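You operate a simulated robot arm through the tools that you are given. There is no shell and no other tool. Be economical: measure what you need, move in short steps, check, and stop when the job is done.

The job below is to be done with a simulated two-armed robot. You get a single attempt, and the scene is never put back.

TASK
Load the green tray for the model on the white card: one part from each bin showing PICK.
Fine: set the black dial, press each such bin's button once its part is out, dial back to OFF.

Only the result counts: the job must be done as asked and must still hold three seconds after the hand-in. Knocking over, shifting, dropping, spilling or breaking anything else fails it.

THE ROBOT
Two 7-joint arms with fingered hands on one trunk, on a base that drives. Base frame: it is fixed to the floor where the robot stands at the start and does not move with it; the origin is under the middle of the robot, x ahead of it, y to its left, z up. Lengths are in mm, angles in degrees, forces in N, time in s.
The left shoulder is at the start at [34, 104, 1195], the right one opposite. With the tool pointing down near the work surface each hand reaches from about 240 to 580 mm from the robot's upright axis, wherever it stands, measured 20 degrees to its own side. Places, roughly: black dial [500, 0, 1000]. Payload 2.4 kg a hand.
Tool frame (each hand has its own): the origin (TCP) lies between the finger pads and is the grasp point; the fingertips stand 17 mm ahead of it; z points along the fingers, y is the line along which they close. Largest opening 88 mm; the body of the gripper starts 47 mm behind the TCP. The gripper is a hand of 2 fingers: y runs from the thumb to the fingers, the wrist lies at [0, 0, -165] in the tool frame.
Orientation is that of the tool frame in the base frame, as a unit quaternion [w, x, y, z]. With the fingers straight down and closing along the base's y, the tool's x points along the base's -x, its y along +y and its z along -z.

THE INTERFACE
- The arms move only by the tool jog_arm. It takes "left_moves", "right_moves" or both (then of equal length, played together; a hand with none holds still); each is a list of rows, each a list of 2 entries, a list of its own where there are three numbers: the turn, a rotation vector about the base's x, y, z in degrees, then the shift along the base's x, y, z in mm. In form: [[[rx, ry, rz], [tx, ty, tz]], ...]. A call has 1 to 10 rows; each row shifts and turns the commanded pose from where the row before left it. Each row takes 0.2 s and may step no farther than 50 mm and 8.6 degrees from the row before; otherwise, the whole call is refused. A pose out of reach is approached as far as the arm can. The call stops where the force on the tool passes 40 N (or 10 N more than at its start, if that is more) or the arm is blocked; 0.2 s more then pass. In this call time passes only in rows, and 0.2 s behind the last. The reply holds the time, the measured pose of the TCP, the force on the tool along the base axes, the opening and the grip force, in the units named above and with some noise, with the torque about the TCP (base axes, N m) and any sound that the robot's microphone picked up.
- Cameras (640 x 400 px; columns grow to the right, rows downward): "scene" is now at [102.8, 58.2, 1106.4]; the picture's right is [0.61, -0.79, -0.00], its down [-0.22, -0.17, -0.96] and it looks along [0.76, 0.59, -0.28] (base axes); focal length 214 px, centre (320, 200). "left" rides on the left gripper at [-50, 3, -63] in its tool frame; the picture's right is [-0.06, -1.00, 0.00], its down [0.78, -0.05, -0.62] and it looks along [0.62, -0.04, 0.79] (tool axes); focal length 275 px, centre (320, 200). "right" rides on the right gripper at [50, 3, -63] in its tool frame; the picture's right is [-0.06, 1.00, 0.00], its down [-0.78, -0.05, -0.62] and it looks along [-0.62, -0.04, 0.79] (tool axes); focal length 275 px, centre (320, 200). There is no depth. A picture from a camera that has moved, and an enlarged one, comes with that camera's place and axes in the base frame and with its lens.
- grab_frame(camera): a new picture of that camera. It takes no simulated time.
- move_column(by): slides the trunk up (or, below 0, down) by that many mm; the arms and the scene camera ride with it, the base frame stays. It gives what a move gives, with no picture.
- roll_base(legs): drives the robot by 1 to 6 legs, each [ahead, left, turn to the left] in mm, mm and degrees, along the robot's own axes; the way and the turn of a leg run together, so that a leg with both is an arc; at most 1500 mm and 180 degrees a leg. The arms and the cameras ride along, it lands a little off, and it stops where it bumps. It gives what a move gives.
- finger_targets(finger1, thumb_bend, hand): sets how far each is bent, from 0 (flat) to 1 (curled in); at 0.3 the hand is open as for a grip, at 0.7 the pads meet at the TCP. One left out holds its place. A second passes; each finger stops where it meets its share of the squeeze, and holds until it gets a number again. It is the only way to open and close the hand. It gives what a move gives, with no picture; readings hold the bend of each and the force on the fingers (four entries, about 0 where the hand has none), thumb and palm.
- turn_head(pan, tilt): turns the head with the scene camera to pan (to the left, within 60 degrees either way) and tilt (down, from -29 to 69), counted from straight ahead of the robot. It gives what a move gives.
- inspect(camera, box): a new picture of the part [left, top, right, bottom] of that camera's present view, enlarged. It takes no simulated time.
- close_job(): hands the job in; it is judged then, once.

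Work in short steps. Places have to be worked out from the pictures, the camera data and where the tool is seen: move nearer, look again, correct. Check each grasp and each placing, and mend what went wrong. You have 120 turns and 100 pictures in all, those below and enlarged ones among them. Open the grippers and draw the arms clear of the work before you hand the job in, unless the task says otherwise; then end with one line.

The tools are called after ">>>" by a JSON object that holds its "op" and its "data". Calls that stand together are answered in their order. jog_arm: Moves the arms, as the interface text tells. Its arguments: {"type":"object","properties":{"left_moves":{"type":"array","items":{"type":"array"}},"right_moves":{"type":"array","items":{"type":"array"}}},"required":[]} The other tools are called the same way: move_column (by) slides the trunk up or down; finger_targets (finger1, thumb_bend, hand) moves the fingers one by one; roll_base (legs) drives the base; turn_head (pan, tilt) turns the head that bears the scene camera; grab_frame (camera) takes a picture; inspect (camera, box) takes an enlarged picture of a part of a camera's view; close_job () hands the job in.

At the start:

```text
t: 0.0
left_ee_pos: [267.5, 281.8, 1168.7]
left_ee_rot: [0.0, 0.0, 1.0, 0.0]
left_force: [0.1, -0.3, 0.4]
left_torque: [0.0, -0.02, 0.01]
left_width: 87.7
left_grasp_force: 0.2
left_shape: jaw
left_bend: [0.3, 0.3]
left_finger forces: [0.0, 0.0, 0.1, 0.0, 0.0, 0.1]
right_ee_pos: [296.3, 54.6, 1191.1]
right_ee_rot: [0.0, 0.0, 1.0, 0.0]
right_force: [-0.2, -0.7, -1.1]
right_torque: [-0.01, 0.01, 0.0]
right_width: 87.9
right_grasp_force: 0.1
right_shape: jaw
right_bend: [0.3, 0.3]
right_finger forces: [0.1, 0.0, 0.0, 0.0, 0.0, 0.1]
trunk travel left (down, up): [-425.0, 425.0]
robot x, y, heading: [1.7, 0.2, 0.2]
head pan, tilt: [60.2, -28.6]
```

scene: 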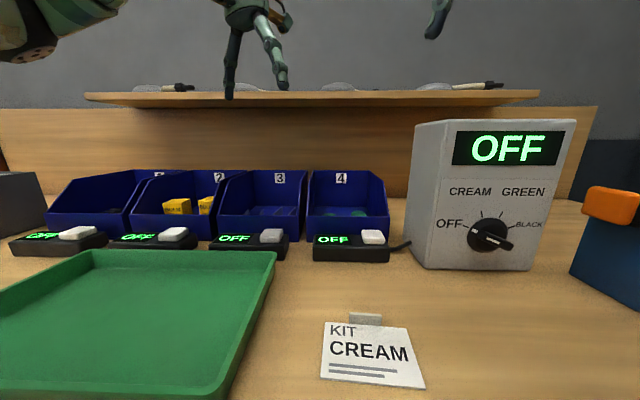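
right: 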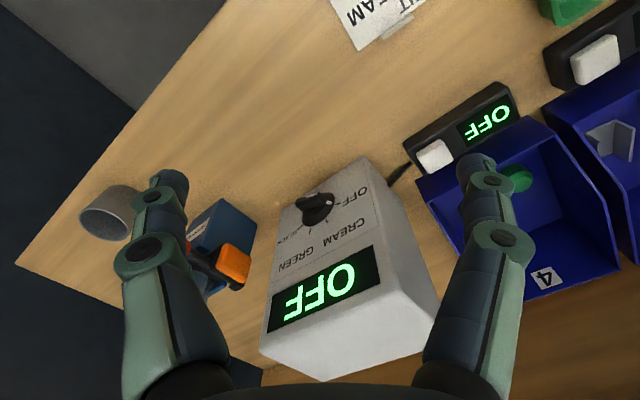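
left: 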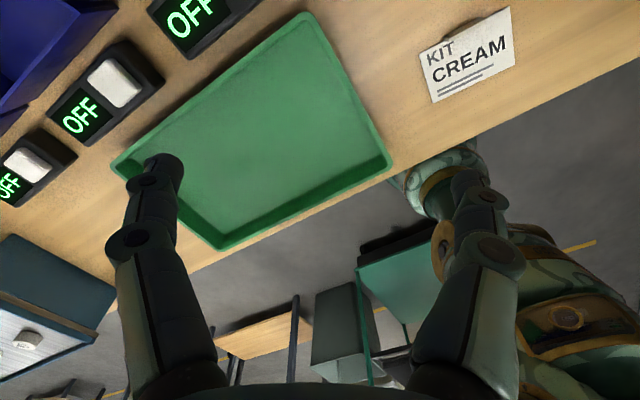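

The bench seems to be turned about 38° to the robot, with the card reading CREAM. I'll turn the head for a better view of the bins and the dial.

>>> {"op": "turn_head", "data": {"pan": 40, "tilt": 25}}

>>> {"op": "inspect", "data": {"camera": "right", "box": [240, 140, 440, 360]}}

```text
t: 1.2
left_ee_pos: [266.8, 280.6, 1168.6]
left_ee_rot: [-0.001, 0.001, 1.0, 0.0]
left_force: [-0.7, -0.4, -0.1]
left_torque: [0.01, 0.0, -0.02]
left_width: 87.7
left_grasp_force: 0.1
left_shape: jaw
left_bend: [0.3, 0.3]
left_finger forces: [0.0, 0.1, 0.0, 0.1, 0.1, 0.0]
right_ee_pos: [298.1, 55.0, 1191.8]
right_ee_rot: [0.0, 0.0, 1.0, 0.0]
right_force: [1.2, -0.1, 0.0]
right_torque: [0.02, 0.0, 0.02]
right_width: 88.1
right_grasp_force: 0.0
right_shape: jaw
right_bend: [0.3, 0.3]
right_finger forces: [0.0, 0.1, 0.1, 0.1, 0.1, 0.1]
trunk travel left (down, up): [-425.0, 425.0]
robot x, y, heading: [0.6, -1.2, 0.1]
head pan, tilt: [40.0, 25.0]
```

```text
1.82 times, centred on (340, 250) of right
camera zoom: at [246.8, 56.7, 1256.0], right [0.06, 1.0, 0.0], down [0.78, -0.05, 0.62], along [0.62, -0.04, -0.79], focal length 500 px, centre (284, 109)
```

zoom: 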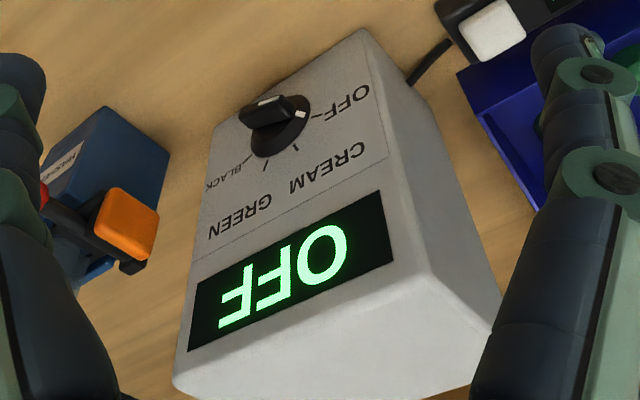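

Now the head is at the new view; look.

>>> {"op": "grab_frame", "data": {"camera": "scene"}}

```text
95 pictures are left
camera scene: at [99.6, 60.2, 1092.1], right [0.64, -0.77, 0.0], down [-0.32, -0.27, -0.91], along [0.69, 0.58, -0.42], focal length 214 px, centre (320, 200)
```

scene: 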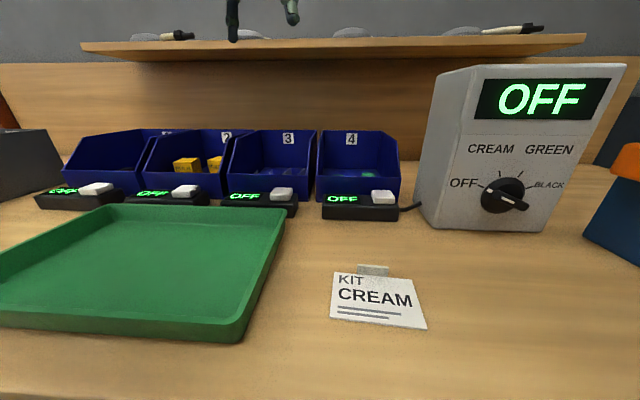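

The camera is low; I'll raise the trunk for a look into the bins from above.

>>> {"op": "move_column", "data": {"by": 300}}

>>> {"op": "turn_head", "data": {"pan": 40, "tilt": 42}}

>>> {"op": "grab_frame", "data": {"camera": "scene"}}

```text
t: 4.2
left_ee_pos: [267.8, 280.1, 1467.0]
left_ee_rot: [-0.001, -0.001, 1.0, 0.0]
left_force: [-0.3, 0.7, 0.8]
left_torque: [-0.02, 0.01, 0.0]
left_width: 87.8
left_grasp_force: 0.1
left_shape: jaw
left_bend: [0.3, 0.3]
left_finger forces: [0.0, 0.1, 0.0, 0.0, 0.0, 0.0]
right_ee_pos: [298.0, 55.0, 1491.4]
right_ee_rot: [0.0, 0.0, 1.0, 0.001]
right_force: [0.2, 0.6, -0.5]
right_torque: [0.03, -0.02, 0.0]
right_width: 87.9
right_grasp_force: 0.1
right_shape: jaw
right_bend: [0.3, 0.3]
right_finger forces: [0.1, 0.1, 0.0, 0.0, 0.1, 0.0]
trunk travel left (down, up): [-725.0, 125.0]
robot x, y, heading: [-2.1, -2.5, 0.1]
head pan, tilt: [40.0, 25.0]
```

```text
t: 5.0
left_ee_pos: [268.3, 280.3, 1468.5]
left_ee_rot: [-0.001, 0.0, 1.0, -0.001]
left_force: [0.4, 0.0, 0.8]
left_torque: [-0.03, -0.01, 0.03]
left_width: 87.9
left_grasp_force: 0.1
left_shape: jaw
left_bend: [0.3, 0.3]
left_finger forces: [0.0, 0.0, 0.0, 0.0, 0.0, 0.0]
right_ee_pos: [297.8, 54.4, 1491.3]
right_ee_rot: [0.0, 0.0, 1.0, -0.001]
right_force: [-0.6, 0.1, -0.4]
right_torque: [-0.02, 0.01, 0.01]
right_width: 88.0
right_grasp_force: 0.1
right_shape: jaw
right_bend: [0.3, 0.3]
right_finger forces: [0.0, 0.0, 0.0, 0.0, 0.0, 0.0]
trunk travel left (down, up): [-725.0, 125.0]
robot x, y, heading: [1.4, -1.5, 0.1]
head pan, tilt: [40.0, 42.0]
```

```text
94 pictures are left
camera scene: at [89.9, 54.7, 1366.9], right [0.64, -0.77, 0.0], down [-0.51, -0.43, -0.74], along [0.57, 0.48, -0.67], focal length 214 px, centre (320, 200)
```

scene: 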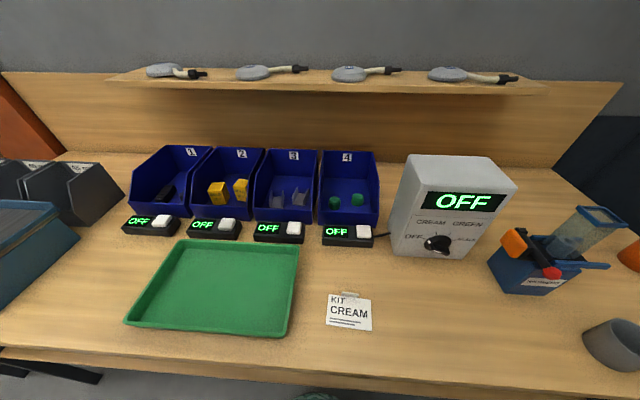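

The overview is clear; bench normal is at about 36° to my heading. I'll turn the base to face the bench, then look again.

>>> {"op": "roll_base", "data": {"legs": [[0, 0, 36]]}}

>>> {"op": "turn_head", "data": {"pan": 0, "tilt": 42}}

>>> {"op": "grab_frame", "data": {"camera": "scene"}}

```text
t: 7.1
left_ee_pos: [54.2, 383.8, 1468.0]
left_ee_rot: [-0.001, -0.304, 0.953, -0.001]
left_force: [-0.2, 0.0, 0.4]
left_torque: [0.02, -0.02, -0.02]
left_width: 87.8
left_grasp_force: 0.0
left_shape: jaw
left_bend: [0.3, 0.3]
left_finger forces: [0.1, 0.1, 0.0, 0.1, 0.1, 0.0]
right_ee_pos: [210.2, 217.0, 1491.1]
right_ee_rot: [0.0, -0.305, 0.952, -0.001]
right_force: [0.5, -0.3, -1.0]
right_torque: [0.01, 0.04, 0.01]
right_width: 87.9
right_grasp_force: 0.1
right_shape: jaw
right_bend: [0.3, 0.3]
right_finger forces: [0.0, 0.0, 0.0, 0.0, 0.0, 0.1]
trunk travel left (down, up): [-725.0, 125.0]
robot x, y, heading: [2.9, -1.6, 35.3]
head pan, tilt: [40.0, 42.0]
```

```text
t: 8.2
left_ee_pos: [55.7, 383.5, 1468.4]
left_ee_rot: [-0.001, -0.305, 0.952, -0.001]
left_force: [-0.1, -0.9, 0.3]
left_torque: [0.01, -0.03, 0.03]
left_width: 87.8
left_grasp_force: 0.1
left_shape: jaw
left_bend: [0.3, 0.3]
left_finger forces: [0.0, 0.1, 0.0, 0.0, 0.0, 0.0]
right_ee_pos: [210.8, 217.0, 1492.0]
right_ee_rot: [0.0, -0.305, 0.952, 0.0]
right_force: [0.8, -0.3, -0.3]
right_torque: [-0.02, 0.01, -0.03]
right_width: 88.1
right_grasp_force: 0.0
right_shape: jaw
right_bend: [0.3, 0.3]
right_finger forces: [0.0, 0.0, 0.0, 0.0, 0.0, 0.0]
trunk travel left (down, up): [-725.0, 125.0]
robot x, y, heading: [-0.7, 2.5, 35.7]
head pan, tilt: [0.0, 42.0]
```

```text
93 pictures are left
camera scene: at [88.9, 64.8, 1366.8], right [0.58, -0.81, 0.0], down [-0.54, -0.39, -0.74], along [0.6, 0.43, -0.67], focal length 214 px, centre (320, 200)
```

scene: 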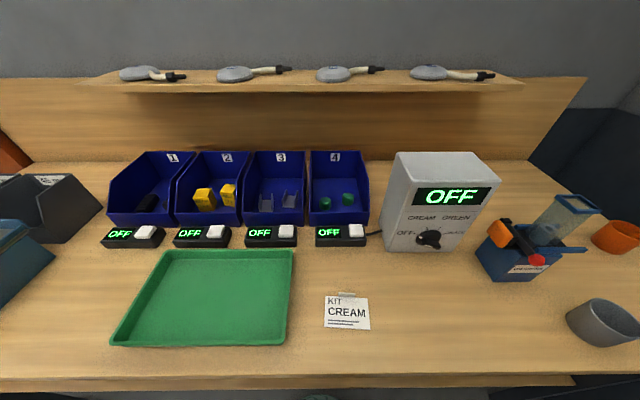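

Well aligned now. Let me zoom in on the dial and on the bins.

>>> {"op": "inspect", "data": {"camera": "scene", "box": [370, 140, 510, 260]}}

>>> {"op": "inspect", "data": {"camera": "scene", "box": [90, 140, 390, 260]}}

```text
3.33 times, centred on (440, 200) of scene
camera zoom: at [88.9, 64.8, 1366.8], right [0.58, -0.81, 0.0], down [-0.54, -0.39, -0.74], along [0.6, 0.43, -0.67], focal length 715 px, centre (-80, 200)
```

zoom: 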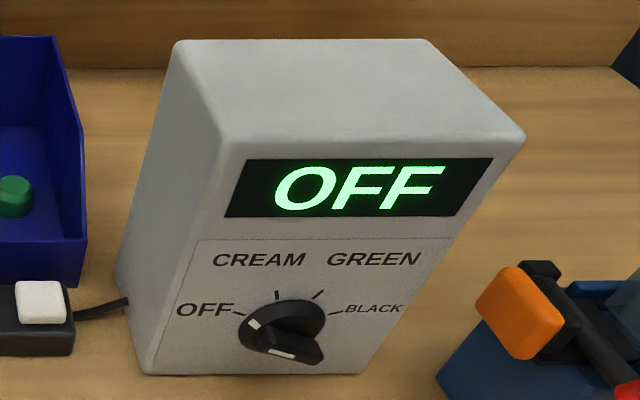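

```text
2.13 times, centred on (240, 200) of scene
camera zoom: at [88.9, 64.8, 1366.8], right [0.58, -0.81, 0.0], down [-0.54, -0.39, -0.74], along [0.6, 0.43, -0.67], focal length 458 px, centre (491, 200)
```

zoom: 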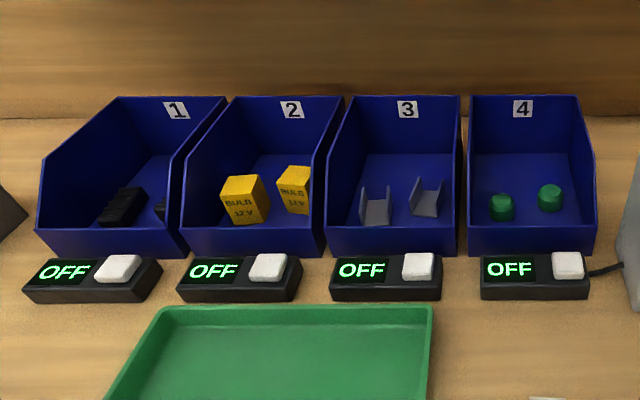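

The dial's pointer is at OFF, CREAM is the next tick clockwise. I'll bring the right hand round to point forward at the dial's side, well above it for now.

>>> {"op": "jog_arm", "data": {"right_moves": [[[4.96, -6.9, 0], [22.5, -20.8, 0]], [[4.96, -6.9, 0], [22.5, -20.8, 0]], [[4.96, -6.9, 0], [22.5, -20.8, 0]], [[4.96, -6.9, 0], [22.5, -20.8, 0]], [[4.96, -6.9, 0], [22.5, -20.8, 0]], [[4.96, -6.9, 0], [22.5, -20.8, 0]], [[4.96, -6.9, 0], [22.5, -20.8, 0]], [[4.96, -6.9, 0], [22.5, -20.8, 0]], [[4.96, -6.9, 0], [22.5, -20.8, 0]], [[4.96, -6.9, 0], [22.5, -20.8, 0]]]}}

```text
t: 10.4
left_ee_pos: [54.8, 383.7, 1469.0]
left_ee_rot: [-0.001, -0.304, 0.953, 0.0]
left_force: [0.6, -0.3, -0.3]
left_torque: [0.05, -0.04, 0.02]
left_width: 87.8
left_grasp_force: 0.0
left_shape: jaw
left_bend: [0.3, 0.3]
left_finger forces: [0.0, 0.1, 0.1, 0.0, 0.0, 0.0]
right_ee_pos: [459.1, 25.0, 1503.3]
right_ee_rot: [0.644, -0.224, 0.702, 0.208]
right_force: [0.0, 0.0, -0.2]
right_torque: [0.05, -0.02, -0.01]
right_width: 88.0
right_grasp_force: 0.0
right_shape: jaw
right_bend: [0.3, 0.3]
right_finger forces: [0.1, 0.1, 0.0, 0.0, 0.1, 0.0]
right hand out of reach, approached as far as the arm can: row 7, 8
trunk travel left (down, up): [-725.0, 125.0]
robot x, y, heading: [-0.4, -0.5, 35.6]
head pan, tilt: [0.0, 42.0]
```

Now lower the trunk so the hand comes nearer the dial's height (still above it), and look through the right camera.

>>> {"op": "move_column", "data": {"by": -350}}

>>> {"op": "grab_frame", "data": {"camera": "scene"}}

```text
t: 13.8
left_ee_pos: [54.4, 383.7, 1118.3]
left_ee_rot: [0.0, -0.305, 0.952, -0.001]
left_force: [0.6, -0.7, -0.2]
left_torque: [0.02, 0.0, 0.01]
left_width: 88.2
left_grasp_force: 0.0
left_shape: jaw
left_bend: [0.3, 0.3]
left_finger forces: [0.1, 0.0, 0.0, 0.0, 0.1, 0.0]
right_ee_pos: [468.7, 33.0, 1135.5]
right_ee_rot: [0.625, -0.23, 0.718, 0.203]
right_force: [0.5, 0.9, -0.7]
right_torque: [0.01, 0.04, 0.0]
right_width: 87.9
right_grasp_force: 0.1
right_shape: jaw
right_bend: [0.3, 0.3]
right_finger forces: [0.1, 0.1, 0.0, 0.0, 0.0, 0.0]
trunk travel left (down, up): [-375.0, 475.0]
robot x, y, heading: [2.6, -0.7, 35.5]
head pan, tilt: [0.0, 42.0]
```

```text
90 pictures are left
camera scene: at [92.5, 67.2, 1015.5], right [0.58, -0.81, 0.0], down [-0.54, -0.39, -0.74], along [0.6, 0.43, -0.67], focal length 214 px, centre (320, 200)
```

scene: 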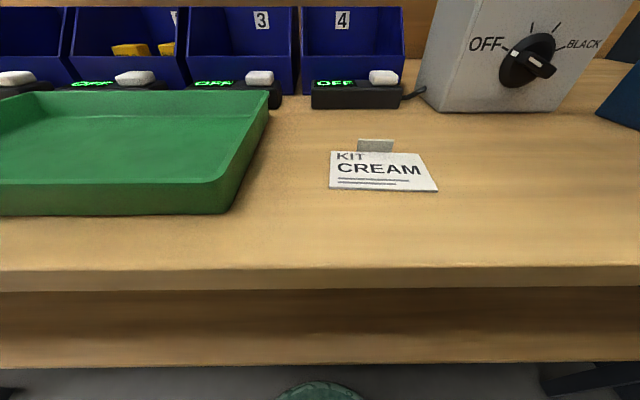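

Triangulating, the dial knob is near n≈417 (forward), r≈248 (right), z≈970. Zoom on it.

>>> {"op": "turn_head", "data": {"pan": -25, "tilt": 10}}

>>> {"op": "inspect", "data": {"camera": "scene", "box": [320, 140, 480, 240]}}

>>> {"op": "grab_frame", "data": {"camera": "right"}}

```text
t: 14.8
left_ee_pos: [53.4, 382.7, 1119.3]
left_ee_rot: [-0.002, -0.304, 0.953, 0.0]
left_force: [0.0, -0.8, -0.1]
left_torque: [0.0, 0.02, -0.02]
left_width: 87.9
left_grasp_force: 0.0
left_shape: jaw
left_bend: [0.3, 0.3]
left_finger forces: [0.0, 0.0, 0.0, 0.0, 0.1, 0.0]
right_ee_pos: [468.5, 32.9, 1134.6]
right_ee_rot: [0.624, -0.23, 0.718, 0.203]
right_force: [0.4, 0.0, 0.5]
right_torque: [0.01, -0.04, 0.01]
right_width: 87.7
right_grasp_force: 0.0
right_shape: jaw
right_bend: [0.3, 0.3]
right_finger forces: [0.1, 0.0, 0.0, 0.1, 0.1, 0.0]
trunk travel left (down, up): [-375.0, 475.0]
robot x, y, heading: [-0.3, -4.2, 35.8]
head pan, tilt: [-25.0, 10.0]
```

```text
4.00 times, centred on (400, 190) of scene
camera zoom: at [115.9, 35.7, 1066.0], right [0.18, -0.98, 0.0], down [-0.17, -0.03, -0.98], along [0.97, 0.18, -0.17], focal length 858 px, centre (0, 240)
```

zoom: 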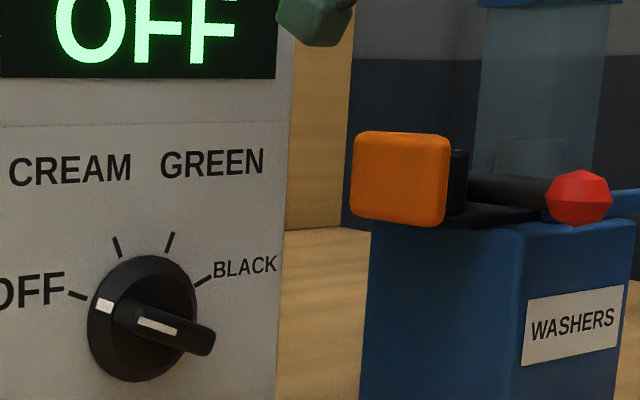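

```text
88 pictures are left
camera right: at [410.4, -5.8, 1094.6], right [-0.58, 0.82, 0.07], down [-0.38, -0.34, 0.86], along [0.72, 0.47, 0.5], focal length 275 px, centre (320, 200)
```

right: 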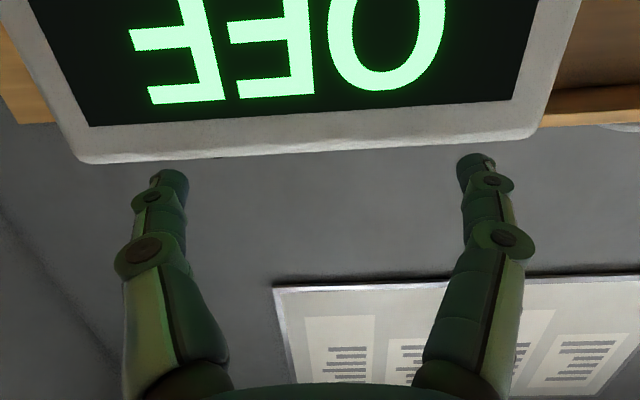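

The dial's centre is at about n≈430, r≈257, z≈970 with its axis horizontal towards me; ticks are about 50° apart. I'll back the hand off, level it, roll it −75° so the fingers straddle the bar, and descend in front of the dial.

>>> {"op": "jog_arm", "data": {"right_moves": [[[4.6, -6.4, 0], [-40, -29, 0]], [[-6.77, -4.87, 0], [-5, -7, -18]], [[-6.77, -4.87, 0], [0, 0, -18]], [[-6.77, -4.87, 0], [0, 0, -18]], [[-6.77, -4.87, 0], [0, 0, -18]], [[-6.77, -4.87, 0], [0, 0, -18]], [[-6.77, -4.87, 0], [0, 0, -18]], [[-6.77, -4.87, 0], [0, 0, -18]], [[-6.77, -4.87, 0], [0, 0, -18]], [[-6.77, -4.87, 0], [0, 0, -18]]]}}

>>> {"op": "grab_frame", "data": {"camera": "right"}}

>>> {"op": "grab_frame", "data": {"camera": "scene"}}

```text
t: 17.0
left_ee_pos: [54.7, 383.1, 1118.7]
left_ee_rot: [0.0, -0.305, 0.952, 0.0]
left_force: [-0.2, -0.3, -0.1]
left_torque: [-0.02, 0.04, 0.01]
left_width: 88.1
left_grasp_force: 0.2
left_shape: jaw
left_bend: [0.3, 0.3]
left_finger forces: [0.0, 0.0, 0.0, 0.0, 0.0, 0.0]
right_ee_pos: [473.0, 1.8, 967.8]
right_ee_rot: [0.665, -0.583, 0.402, -0.237]
right_force: [-0.2, 0.3, 0.0]
right_torque: [-0.02, -0.02, 0.0]
right_width: 87.9
right_grasp_force: 0.0
right_shape: jaw
right_bend: [0.3, 0.3]
right_finger forces: [0.0, 0.1, 0.0, 0.1, 0.0, 0.0]
right hand out of reach, approached as far as the arm can: row 1, 2
trunk travel left (down, up): [-375.0, 475.0]
robot x, y, heading: [1.2, -4.4, 35.7]
head pan, tilt: [-25.0, 10.0]
```

```text
87 pictures are left
camera right: at [449.2, -74.8, 953.7], right [-0.19, 0.26, -0.95], down [-0.94, 0.24, 0.25], along [0.29, 0.94, 0.2], focal length 275 px, centre (320, 200)
```

right: 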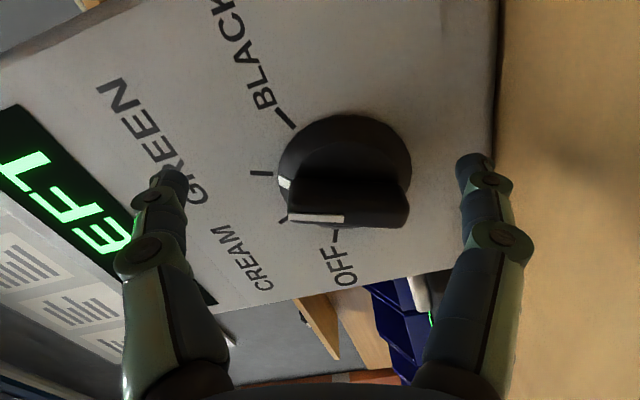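

```text
86 pictures are left
camera scene: at [115.8, 35.4, 1066.1], right [0.18, -0.98, 0.0], down [-0.17, -0.03, -0.98], along [0.97, 0.18, -0.17], focal length 214 px, centre (320, 200)
```

scene: 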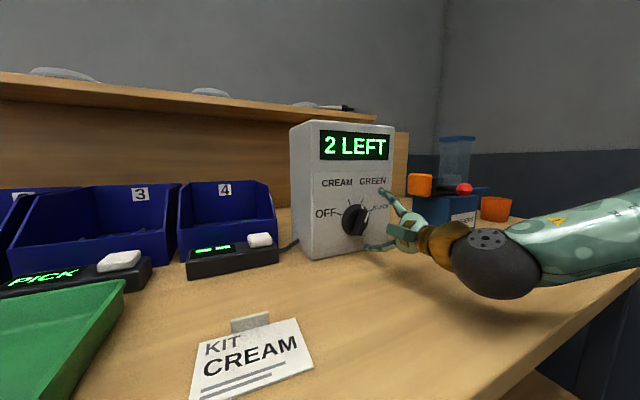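

The display now says "2 LEFT" – the hand evidently brushed the dial. Inspect where it stands.

>>> {"op": "inspect", "data": {"camera": "scene", "box": [300, 110, 420, 260]}}

>>> {"op": "inspect", "data": {"camera": "right", "box": [220, 80, 440, 280]}}

```text
2.67 times, centred on (360, 185) of scene
camera zoom: at [115.8, 35.4, 1066.1], right [0.18, -0.98, 0.0], down [-0.17, -0.03, -0.98], along [0.97, 0.18, -0.17], focal length 572 px, centre (213, 240)
```

zoom: 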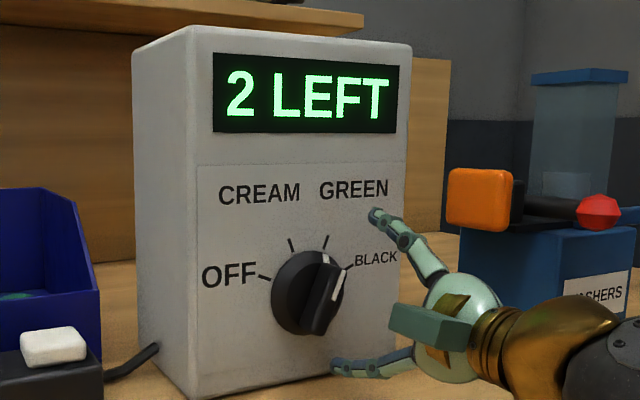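

```text
2.00 times, centred on (330, 180) of right
camera zoom: at [449.2, -74.8, 953.7], right [-0.19, 0.26, -0.95], down [-0.94, 0.24, 0.25], along [0.29, 0.94, 0.2], focal length 551 px, centre (300, 240)
```

zoom: 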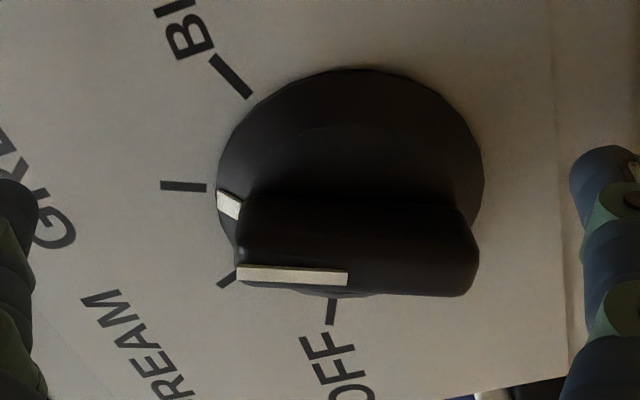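

The dial stands at GREEN. I'll back the base off 70 mm to clear the knob, then roll the hand to +25° to match the bar and recenter on the dial.

>>> {"op": "roll_base", "data": {"legs": [[-80, 0, 0]]}}

>>> {"op": "jog_arm", "data": {"right_moves": [[[6.77, 4.87, 0], [0, 0, 0]], [[6.77, 4.87, 0], [0, 0, 0]], [[6.77, 4.87, 0], [0, 0, 0]], [[6.77, 4.87, 0], [0, 0, 0]], [[6.77, 4.87, 0], [0, 0, 0]], [[6.77, 4.87, 0], [0, 0, 0]], [[6.77, 4.87, 0], [0, 0, 0]], [[6.77, 4.87, 0], [0, 0, 0]], [[6.77, 4.87, 0], [0, 0, 0]], [[6.77, 4.87, 0], [0, 0, 0]]]}}

>>> {"op": "grab_frame", "data": {"camera": "scene"}}

```text
t: 18.0
left_ee_pos: [-11.0, 337.4, 1118.3]
left_ee_rot: [0.001, -0.305, 0.952, 0.0]
left_force: [0.0, 1.4, 0.4]
left_torque: [-0.05, 0.01, -0.03]
left_width: 87.8
left_grasp_force: 0.0
left_shape: jaw
left_bend: [0.3, 0.3]
left_finger forces: [0.0, 0.0, 0.0, 0.0, 0.0, 0.0]
right_ee_pos: [407.6, -44.3, 969.9]
right_ee_rot: [0.666, -0.581, 0.403, -0.237]
right_force: [-0.1, 0.1, 0.0]
right_torque: [0.01, 0.0, 0.02]
right_width: 87.8
right_grasp_force: 0.0
right_shape: jaw
right_bend: [0.3, 0.3]
right_finger forces: [0.1, 0.0, 0.0, 0.0, 0.0, 0.1]
trunk travel left (down, up): [-375.0, 475.0]
robot x, y, heading: [-62.4, -46.4, 35.8]
head pan, tilt: [-25.0, 10.0]
```

```text
t: 20.2
left_ee_pos: [-11.1, 336.7, 1118.2]
left_ee_rot: [0.0, -0.305, 0.952, 0.001]
left_force: [0.0, 0.0, -0.2]
left_torque: [0.04, 0.01, 0.01]
left_width: 87.9
left_grasp_force: 0.1
left_shape: jaw
left_bend: [0.3, 0.3]
left_finger forces: [0.0, 0.0, 0.0, 0.0, 0.1, 0.1]
right_ee_pos: [408.5, -44.7, 969.5]
right_ee_rot: [0.655, -0.164, 0.688, 0.267]
right_force: [0.0, -0.2, 0.1]
right_torque: [-0.01, -0.02, 0.02]
right_width: 87.9
right_grasp_force: 0.0
right_shape: jaw
right_bend: [0.3, 0.3]
right_finger forces: [0.0, 0.0, 0.0, 0.1, 0.1, 0.0]
trunk travel left (down, up): [-375.0, 475.0]
robot x, y, heading: [-63.5, -46.8, 35.6]
head pan, tilt: [-25.0, 10.0]
```

```text
83 pictures are left
camera scene: at [50.8, -10.8, 1066.1], right [0.18, -0.98, 0.0], down [-0.17, -0.03, -0.98], along [0.97, 0.18, -0.17], focal length 214 px, centre (320, 200)
```

scene: 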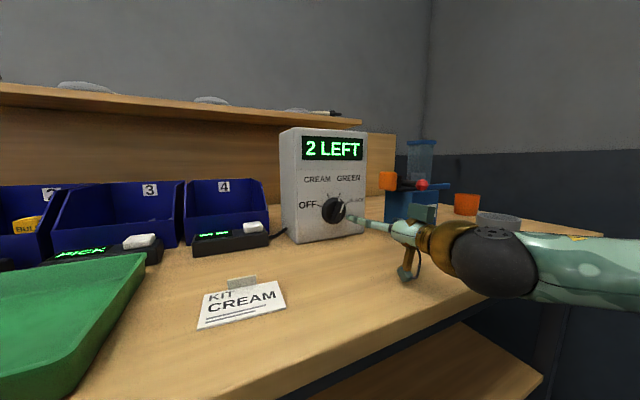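

Hand is clear (n≈306). Finish the roll and centre laterally on the dial, then view.

>>> {"op": "jog_arm", "data": {"right_moves": [[[6.77, 4.87, 0], [-5, 7, 0]], [[6.77, 4.87, 0], [-5, 7, 0]]]}}

>>> {"op": "grab_frame", "data": {"camera": "right"}}

>>> {"op": "inspect", "data": {"camera": "scene", "box": [270, 120, 430, 300]}}

```text
t: 20.8
left_ee_pos: [-11.2, 337.5, 1118.0]
left_ee_rot: [0.0, -0.305, 0.952, 0.0]
left_force: [0.3, 0.3, -0.7]
left_torque: [0.01, 0.02, -0.04]
left_width: 88.1
left_grasp_force: 0.2
left_shape: jaw
left_bend: [0.3, 0.3]
left_finger forces: [0.1, 0.0, 0.0, 0.0, 0.1, 0.1]
right_ee_pos: [399.1, -29.3, 969.6]
right_ee_rot: [0.609, -0.064, 0.704, 0.36]
right_force: [-0.8, 0.6, -0.7]
right_torque: [-0.02, -0.01, -0.01]
right_width: 87.9
right_grasp_force: 0.1
right_shape: jaw
right_bend: [0.3, 0.3]
right_finger forces: [0.0, 0.0, 0.0, 0.1, 0.1, 0.1]
trunk travel left (down, up): [-375.0, 475.0]
robot x, y, heading: [-69.5, -44.3, 35.6]
head pan, tilt: [-25.0, 10.0]
```

```text
82 pictures are left
camera right: at [332.5, -48.5, 926.2], right [-0.51, 0.71, 0.48], down [-0.28, -0.67, 0.69], along [0.81, 0.22, 0.54], focal length 275 px, centre (320, 200)
```

right: 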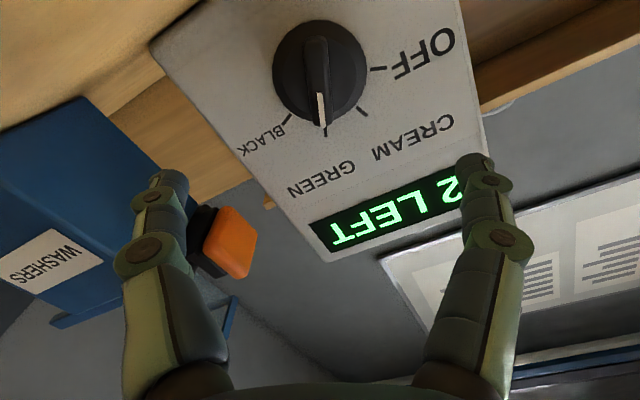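

```text
2.22 times, centred on (350, 210) of scene
camera zoom: at [50.8, -10.8, 1066.1], right [0.18, -0.98, 0.0], down [-0.17, -0.03, -0.98], along [0.97, 0.18, -0.17], focal length 477 px, centre (253, 178)
```

zoom: 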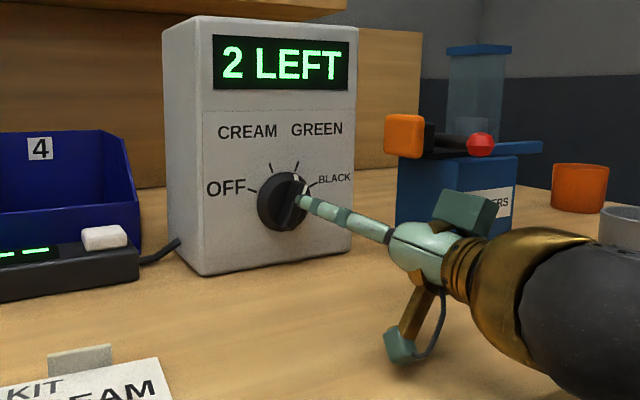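

Bar and hand are aligned; I'll advance 90 mm so the fingers straddle the bar, slightly left and down.

>>> {"op": "jog_arm", "data": {"right_moves": [[[0, 0, 0], [23, 19, -1]], [[0, 0, 0], [23, 19, -1]], [[0, 0, 0], [24, 17, 0]]]}}

>>> {"op": "grab_frame", "data": {"camera": "right"}}

>>> {"op": "inspect", "data": {"camera": "scene", "box": [270, 120, 430, 300]}}

```text
t: 21.6
left_ee_pos: [-10.7, 337.2, 1117.7]
left_ee_rot: [-0.001, -0.305, 0.952, -0.001]
left_force: [-0.4, 0.0, -0.2]
left_torque: [-0.01, -0.01, -0.01]
left_width: 87.9
left_grasp_force: 0.1
left_shape: jaw
left_bend: [0.3, 0.3]
left_finger forces: [0.1, 0.0, 0.1, 0.0, 0.0, 0.2]
right_ee_pos: [469.1, 26.1, 966.4]
right_ee_rot: [0.609, -0.066, 0.704, 0.359]
right_force: [-0.3, 0.5, -0.8]
right_torque: [0.01, 0.02, -0.02]
right_width: 87.8
right_grasp_force: 0.0
right_shape: jaw
right_bend: [0.3, 0.3]
right_finger forces: [0.1, 0.0, 0.1, 0.1, 0.0, 0.0]
trunk travel left (down, up): [-375.0, 475.0]
robot x, y, heading: [-65.2, -44.0, 35.6]
head pan, tilt: [-25.0, 10.0]
```

```text
80 pictures are left
camera right: at [402.9, 7.5, 923.2], right [-0.51, 0.71, 0.48], down [-0.28, -0.67, 0.69], along [0.81, 0.22, 0.54], focal length 275 px, centre (320, 200)
```

right: 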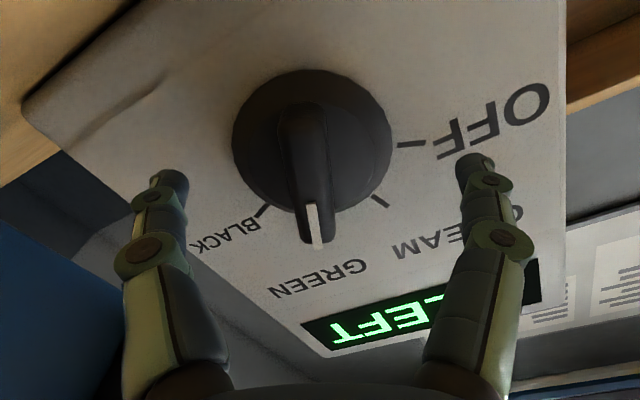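

```text
2.22 times, centred on (350, 210) of scene
camera zoom: at [50.9, -10.7, 1066.1], right [0.18, -0.98, 0.0], down [-0.17, -0.03, -0.98], along [0.97, 0.18, -0.17], focal length 477 px, centre (253, 178)
```

zoom: 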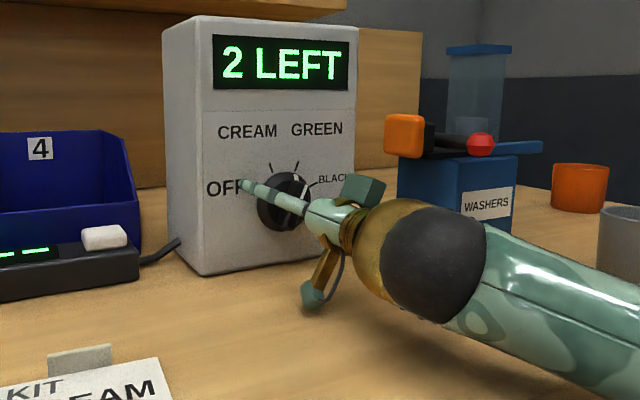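

The bar is between the fingers, front face near n≈395. Close the fingers on it.

>>> {"op": "finger_targets", "data": {"hand": "right", "finger1": 0.7, "thumb_bend": 0.7}}

>>> {"op": "grab_frame", "data": {"camera": "right"}}

```text
t: 22.6
left_ee_pos: [-10.4, 336.8, 1118.1]
left_ee_rot: [0.0, -0.305, 0.952, 0.0]
left_force: [-0.3, -0.3, -0.4]
left_torque: [0.01, 0.0, 0.02]
left_width: 87.8
left_grasp_force: 0.1
left_shape: jaw
left_bend: [0.3, 0.3]
left_finger forces: [0.1, 0.0, 0.1, 0.1, 0.0, 0.0]
right_ee_pos: [468.5, 24.5, 966.1]
right_ee_rot: [0.609, -0.064, 0.705, 0.359]
right_force: [-0.5, -5.8, -4.0]
right_torque: [-0.02, 0.05, -0.02]
right_width: 28.4
right_grasp_force: 10.4
right_shape: fingers
right_bend: [0.58, 0.59]
right_finger forces: [9.9, 0.0, 0.0, 0.0, 10.3, 0.1]
trunk travel left (down, up): [-375.0, 475.0]
robot x, y, heading: [-68.5, -47.3, 35.4]
head pan, tilt: [-25.0, 10.0]
```

```text
78 pictures are left
camera right: at [402.8, 6.6, 923.0], right [-0.51, 0.71, 0.48], down [-0.28, -0.67, 0.69], along [0.81, 0.22, 0.54], focal length 275 px, centre (320, 200)
```

right: 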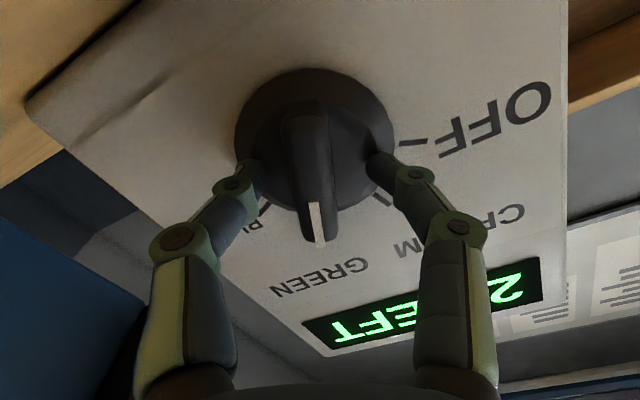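

The fingers hold the knob at 28 mm with 10 N each. Try turning −25° (counter-clockwise) and check.

>>> {"op": "jog_arm", "data": {"right_moves": [[[-6.77, -4.87, 0], [0, 0, 0]], [[-6.77, -4.87, 0], [0, 0, 0]], [[-6.77, -4.87, 0], [0, 0, 0]]]}}

>>> {"op": "grab_frame", "data": {"camera": "right"}}

```text
t: 23.4
left_ee_pos: [-10.7, 337.8, 1118.7]
left_ee_rot: [-0.001, -0.305, 0.952, -0.001]
left_force: [0.4, 0.5, 1.0]
left_torque: [0.01, 0.0, 0.01]
left_width: 88.3
left_grasp_force: 0.1
left_shape: jaw
left_bend: [0.3, 0.3]
left_finger forces: [0.0, 0.0, 0.0, 0.0, 0.0, 0.1]
right_ee_pos: [468.8, 25.7, 967.9]
right_ee_rot: [0.673, -0.217, 0.673, 0.218]
right_force: [-2.1, -2.0, -0.6]
right_torque: [-0.1, 0.46, -0.1]
right_width: 27.8
right_grasp_force: 9.3
right_shape: fingers
right_bend: [0.58, 0.6]
right_finger forces: [9.6, 0.0, 0.0, 0.0, 8.7, 0.0]
trunk travel left (down, up): [-375.0, 475.0]
robot x, y, heading: [-65.9, -45.4, 35.5]
head pan, tilt: [-25.0, 10.0]
```

```text
77 pictures are left
camera right: at [414.6, -10.8, 918.5], right [-0.58, 0.81, 0.06], down [-0.47, -0.4, 0.78], along [0.66, 0.43, 0.62], focal length 275 px, centre (320, 200)
```

right: 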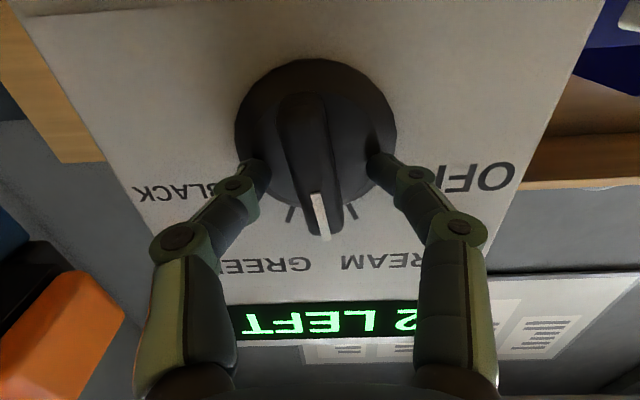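

The knob turns with the hand. Continue the remaining −75° to OFF so the model is set cleanly.

>>> {"op": "jog_arm", "data": {"right_moves": [[[-6.77, -4.87, 0], [0, 0, 0]], [[-6.77, -4.87, 0], [0, 0, 0]], [[-6.77, -4.87, 0], [0, 0, 0]], [[-6.77, -4.87, 0], [0, 0, 0]], [[-6.77, -4.87, 0], [0, 0, 0]], [[-6.77, -4.87, 0], [0, 0, 0]], [[-6.77, -4.87, 0], [0, 0, 0]], [[-6.77, -4.87, 0], [0, 0, 0]], [[-6.77, -4.87, 0], [0, 0, 0]]]}}

>>> {"op": "grab_frame", "data": {"camera": "scene"}}

>>> {"op": "grab_frame", "data": {"camera": "right"}}

```text
t: 25.4
left_ee_pos: [-10.1, 338.3, 1118.2]
left_ee_rot: [-0.001, -0.305, 0.952, 0.0]
left_force: [0.0, -0.1, 0.3]
left_torque: [-0.02, 0.03, -0.01]
left_width: 87.9
left_grasp_force: 0.2
left_shape: jaw
left_bend: [0.3, 0.3]
left_finger forces: [0.0, 0.0, 0.0, 0.0, 0.0, 0.0]
right_ee_pos: [467.6, 23.9, 967.8]
right_ee_rot: [0.665, -0.582, 0.403, -0.238]
right_force: [-3.1, 2.2, -4.7]
right_torque: [-0.05, 0.13, 0.08]
right_width: 18.6
right_grasp_force: 5.3
right_shape: fingers
right_bend: [0.55, 0.68]
right_finger forces: [9.0, 0.0, 0.0, 0.0, 1.6, 0.1]
trunk travel left (down, up): [-375.0, 475.0]
robot x, y, heading: [-64.8, -46.4, 35.6]
head pan, tilt: [-25.0, 10.0]
```

```text
76 pictures are left
camera scene: at [50.8, -10.5, 1066.1], right [0.18, -0.98, 0.0], down [-0.17, -0.03, -0.98], along [0.97, 0.18, -0.17], focal length 214 px, centre (320, 200)
```

scene: 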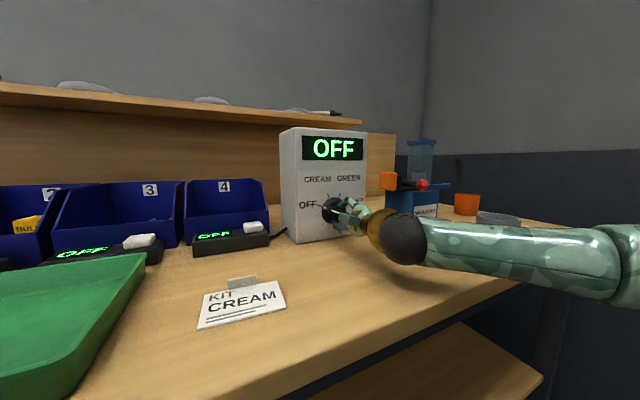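

```text
75 pictures are left
camera right: at [444.0, -52.1, 951.9], right [-0.19, 0.26, -0.95], down [-0.94, 0.24, 0.25], along [0.3, 0.93, 0.2], focal length 275 px, centre (320, 200)
```

right: 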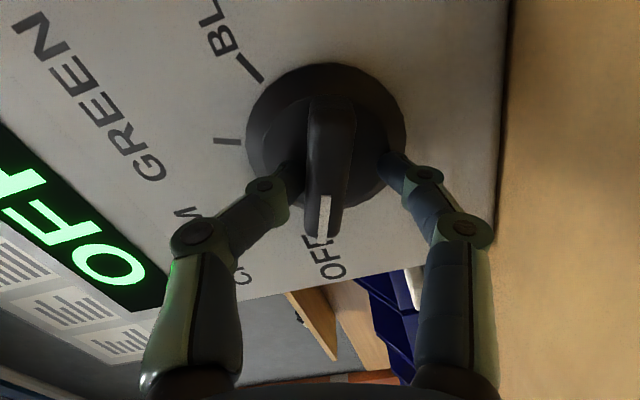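

Dial is at OFF. Now turn +50° to CREAM.

>>> {"op": "jog_arm", "data": {"right_moves": [[[6.77, 4.87, 0], [0, 0, 0]], [[6.77, 4.87, 0], [0, 0, 0]], [[6.77, 4.87, 0], [0, 0, 0]], [[6.77, 4.87, 0], [0, 0, 0]], [[6.77, 4.87, 0], [0, 0, 0]], [[6.77, 4.87, 0], [0, 0, 0]]]}}

>>> {"op": "grab_frame", "data": {"camera": "scene"}}

>>> {"op": "grab_frame", "data": {"camera": "right"}}

```text
t: 26.8
left_ee_pos: [-9.2, 338.9, 1118.6]
left_ee_rot: [0.0, -0.305, 0.953, 0.0]
left_force: [0.1, -0.4, 0.3]
left_torque: [-0.02, 0.02, 0.01]
left_width: 87.9
left_grasp_force: 0.0
left_shape: jaw
left_bend: [0.3, 0.3]
left_finger forces: [0.1, 0.1, 0.1, 0.0, 0.0, 0.0]
right_ee_pos: [468.8, 24.1, 967.6]
right_ee_rot: [0.704, -0.356, 0.611, 0.068]
right_force: [-2.7, -0.7, -4.9]
right_torque: [-0.05, 0.06, 0.12]
right_width: 18.2
right_grasp_force: 6.3
right_shape: fingers
right_bend: [0.57, 0.68]
right_finger forces: [7.8, 0.1, 0.1, 0.0, 4.0, 0.0]
trunk travel left (down, up): [-375.0, 475.0]
robot x, y, heading: [-66.3, -43.1, 35.3]
head pan, tilt: [-25.0, 10.0]
```

```text
74 pictures are left
camera scene: at [50.9, -11.0, 1066.1], right [0.18, -0.98, 0.0], down [-0.17, -0.03, -0.98], along [0.97, 0.18, -0.17], focal length 214 px, centre (320, 200)
```

scene: 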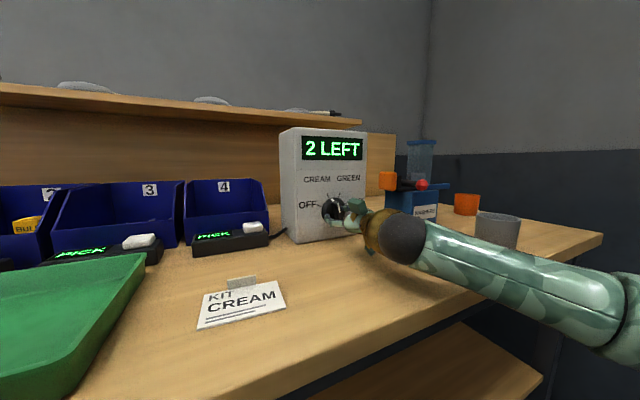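

```text
73 pictures are left
camera right: at [427.0, -28.4, 921.4], right [-0.54, 0.76, -0.36], down [-0.67, -0.13, 0.73], along [0.51, 0.64, 0.58], focal length 275 px, centre (320, 200)
```

right: 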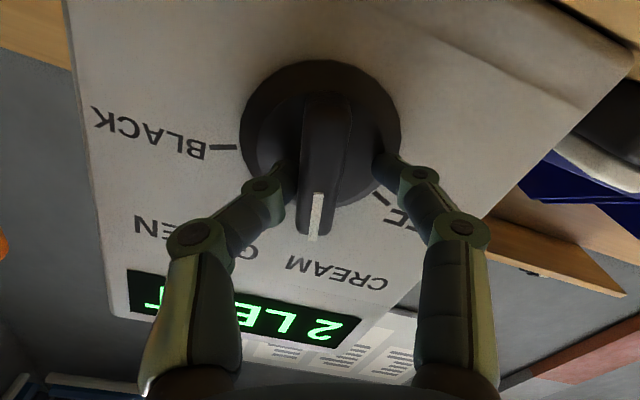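

Display "2 LEFT" with bins 3 and 4 showing PICK. Release and back off, then verify the pointer.

>>> {"op": "finger_targets", "data": {"hand": "right", "finger1": 0.3, "thumb_bend": 0.3}}

>>> {"op": "roll_base", "data": {"legs": [[-90, 0, 0]]}}

>>> {"op": "inspect", "data": {"camera": "right", "box": [220, 0, 440, 200]}}

>>> {"op": "turn_head", "data": {"pan": 0, "tilt": 15}}

>>> {"op": "grab_frame", "data": {"camera": "scene"}}

```text
t: 27.8
left_ee_pos: [-10.3, 336.6, 1117.7]
left_ee_rot: [-0.001, -0.304, 0.953, 0.0]
left_force: [0.4, 0.3, 0.3]
left_torque: [0.03, -0.02, 0.0]
left_width: 88.1
left_grasp_force: 0.0
left_shape: jaw
left_bend: [0.3, 0.3]
left_finger forces: [0.0, 0.1, 0.0, 0.0, 0.0, 0.0]
right_ee_pos: [468.5, 23.3, 967.3]
right_ee_rot: [0.704, -0.356, 0.611, 0.068]
right_force: [-0.5, 0.6, 0.1]
right_torque: [0.03, 0.01, -0.01]
right_width: 83.4
right_grasp_force: 0.1
right_shape: fingers
right_bend: [0.3, 0.3]
right_finger forces: [0.0, 0.0, 0.0, 0.0, 0.1, 0.1]
trunk travel left (down, up): [-375.0, 475.0]
robot x, y, heading: [-66.6, -41.5, 35.4]
head pan, tilt: [-25.0, 10.0]
```

```text
t: 28.9
left_ee_pos: [-83.2, 285.3, 1118.2]
left_ee_rot: [0.0, -0.306, 0.952, 0.0]
left_force: [0.3, 0.1, -0.6]
left_torque: [0.0, -0.02, 0.02]
left_width: 87.8
left_grasp_force: 0.0
left_shape: jaw
left_bend: [0.3, 0.3]
left_finger forces: [0.0, 0.0, 0.0, 0.0, 0.0, 0.0]
right_ee_pos: [394.8, -27.8, 968.0]
right_ee_rot: [0.704, -0.356, 0.611, 0.066]
right_force: [-1.1, -0.1, 0.3]
right_torque: [0.0, 0.01, -0.02]
right_width: 83.6
right_grasp_force: 0.1
right_shape: fingers
right_bend: [0.3, 0.3]
right_finger forces: [0.1, 0.1, 0.0, 0.0, 0.1, 0.0]
trunk travel left (down, up): [-375.0, 475.0]
robot x, y, heading: [-133.1, -97.3, 35.6]
head pan, tilt: [-25.0, 10.0]
```

```text
2.00 times, centred on (330, 100) of right
camera zoom: at [353.9, -80.5, 921.8], right [-0.54, 0.76, -0.36], down [-0.67, -0.13, 0.73], along [0.51, 0.64, 0.58], focal length 551 px, centre (300, 400)
```

zoom: 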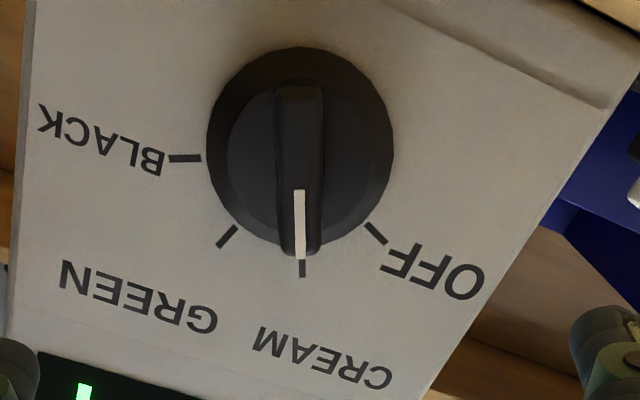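

```text
t: 29.8
left_ee_pos: [-82.8, 285.5, 1118.3]
left_ee_rot: [0.0, -0.305, 0.952, 0.0]
left_force: [-0.1, 0.2, 0.1]
left_torque: [0.01, -0.02, 0.03]
left_width: 88.0
left_grasp_force: 0.1
left_shape: jaw
left_bend: [0.3, 0.3]
left_finger forces: [0.0, 0.0, 0.0, 0.1, 0.0, 0.1]
right_ee_pos: [396.0, -26.3, 966.3]
right_ee_rot: [0.704, -0.357, 0.611, 0.068]
right_force: [-0.3, -0.5, -1.0]
right_torque: [0.01, 0.01, 0.0]
right_width: 83.5
right_grasp_force: 0.1
right_shape: fingers
right_bend: [0.3, 0.3]
right_finger forces: [0.0, 0.0, 0.0, 0.0, 0.0, 0.0]
trunk travel left (down, up): [-375.0, 475.0]
robot x, y, heading: [-138.9, -96.0, 35.1]
head pan, tilt: [0.0, 15.0]
```

```text
71 pictures are left
camera scene: at [-37.4, -25.6, 1058.0], right [0.58, -0.82, 0.0], down [-0.21, -0.15, -0.97], along [0.79, 0.56, -0.26], focal length 214 px, centre (320, 200)
```

scene: 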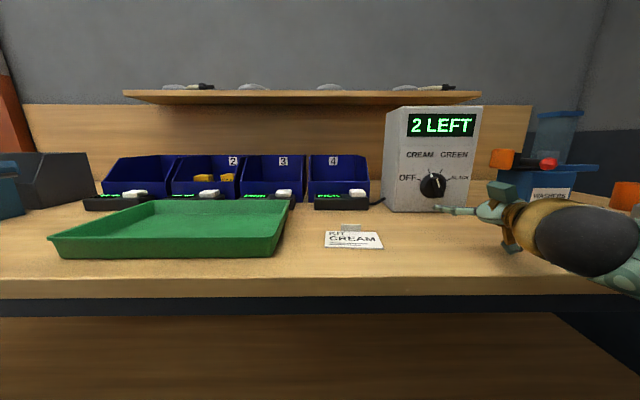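

Pointer sits precisely on CREAM. Zoom on the bin displays.

>>> {"op": "inspect", "data": {"camera": "scene", "box": [70, 140, 390, 220]}}

```text
2.00 times, centred on (230, 180) of scene
camera zoom: at [-37.4, -25.6, 1058.0], right [0.58, -0.82, 0.0], down [-0.21, -0.15, -0.97], along [0.79, 0.56, -0.26], focal length 429 px, centre (500, 240)
```

zoom: 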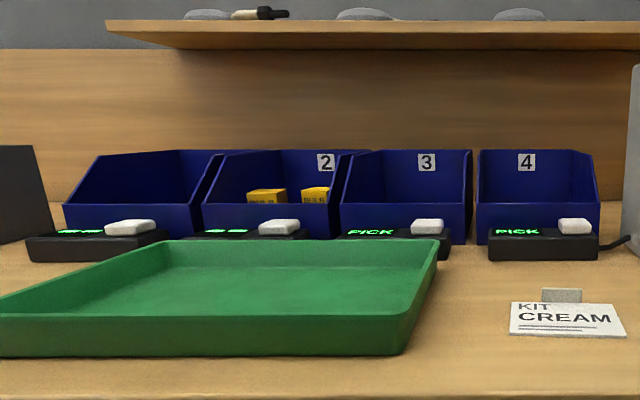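

Bins 3 and 4 show PICK. I'll raise the trunk and turn the right hand back to pointing straight down.

>>> {"op": "move_column", "data": {"by": 250}}

>>> {"op": "jog_arm", "data": {"right_moves": [[[6.77, 4.87, 0], [0, 0, 0]], [[6.77, 4.87, 0], [0, 0, 0]], [[6.77, 4.87, 0], [0, 0, 0]], [[-5.0, 6.98, 0], [-8, 0, 0]], [[-5.0, 6.98, 0], [-8, 0, 0]], [[-5.0, 6.98, 0], [-8, 0, 0]], [[-5.0, 6.98, 0], [-8, 0, 0]], [[-5.0, 6.98, 0], [-8, 0, 0]], [[-5.0, 6.98, 0], [-8, 0, 0]], [[-5.0, 6.98, 0], [-8, 0, 0]]]}}

>>> {"op": "jog_arm", "data": {"right_moves": [[[-4.4, 6.2, 0], [-8, 8, 0]], [[-4.4, 6.2, 0], [-8, 8, 0]], [[-4.4, 6.2, 0], [-8, 8, 0]], [[-4.4, 6.2, 0], [-8, 8, 0]]]}}

```text
t: 32.4
left_ee_pos: [-83.1, 287.6, 1369.3]
left_ee_rot: [-0.001, -0.305, 0.952, 0.0]
left_force: [0.2, 1.2, 0.0]
left_torque: [0.0, 0.0, 0.01]
left_width: 87.7
left_grasp_force: 0.2
left_shape: jaw
left_bend: [0.3, 0.3]
left_finger forces: [0.1, 0.0, 0.0, 0.0, 0.0, 0.0]
right_ee_pos: [394.8, -27.4, 1217.0]
right_ee_rot: [0.704, -0.356, 0.611, 0.067]
right_force: [0.0, 0.0, 0.4]
right_torque: [0.05, -0.02, 0.0]
right_width: 83.5
right_grasp_force: 0.1
right_shape: fingers
right_bend: [0.3, 0.3]
right_finger forces: [0.0, 0.0, 0.1, 0.0, 0.0, 0.1]
trunk travel left (down, up): [-625.0, 225.0]
robot x, y, heading: [-138.9, -94.5, 35.3]
head pan, tilt: [0.0, 15.0]
```

```text
t: 34.6
left_ee_pos: [-83.4, 284.9, 1368.5]
left_ee_rot: [-0.002, -0.305, 0.952, 0.0]
left_force: [0.0, -0.8, -0.1]
left_torque: [0.01, 0.01, 0.02]
left_width: 87.8
left_grasp_force: 0.0
left_shape: jaw
left_bend: [0.3, 0.3]
left_finger forces: [0.0, 0.1, 0.1, 0.0, 0.1, 0.0]
right_ee_pos: [338.7, -26.4, 1217.2]
right_ee_rot: [0.244, -0.295, 0.92, 0.08]
right_force: [-0.4, 0.1, 0.6]
right_torque: [0.0, 0.0, 0.01]
right_width: 83.5
right_grasp_force: 0.0
right_shape: fingers
right_bend: [0.3, 0.3]
right_finger forces: [0.0, 0.0, 0.0, 0.0, 0.0, 0.0]
trunk travel left (down, up): [-625.0, 225.0]
robot x, y, heading: [-141.1, -97.8, 35.5]
head pan, tilt: [0.0, 15.0]
```

```text
t: 35.6
left_ee_pos: [-81.5, 285.4, 1367.9]
left_ee_rot: [-0.001, -0.305, 0.952, -0.001]
left_force: [0.6, 0.7, 0.2]
left_torque: [0.01, 0.02, 0.0]
left_width: 87.9
left_grasp_force: 0.0
left_shape: jaw
left_bend: [0.3, 0.3]
left_finger forces: [0.1, 0.0, 0.1, 0.0, 0.1, 0.1]
right_ee_pos: [306.5, 4.7, 1218.8]
right_ee_rot: [-0.006, -0.304, 0.953, -0.001]
right_force: [-0.3, -0.1, 0.4]
right_torque: [-0.01, 0.02, 0.02]
right_width: 83.6
right_grasp_force: 0.0
right_shape: fingers
right_bend: [0.3, 0.3]
right_finger forces: [0.0, 0.0, 0.0, 0.0, 0.1, 0.1]
trunk travel left (down, up): [-625.0, 225.0]
robot x, y, heading: [-134.6, -97.9, 35.5]
head pan, tilt: [0.0, 15.0]
```

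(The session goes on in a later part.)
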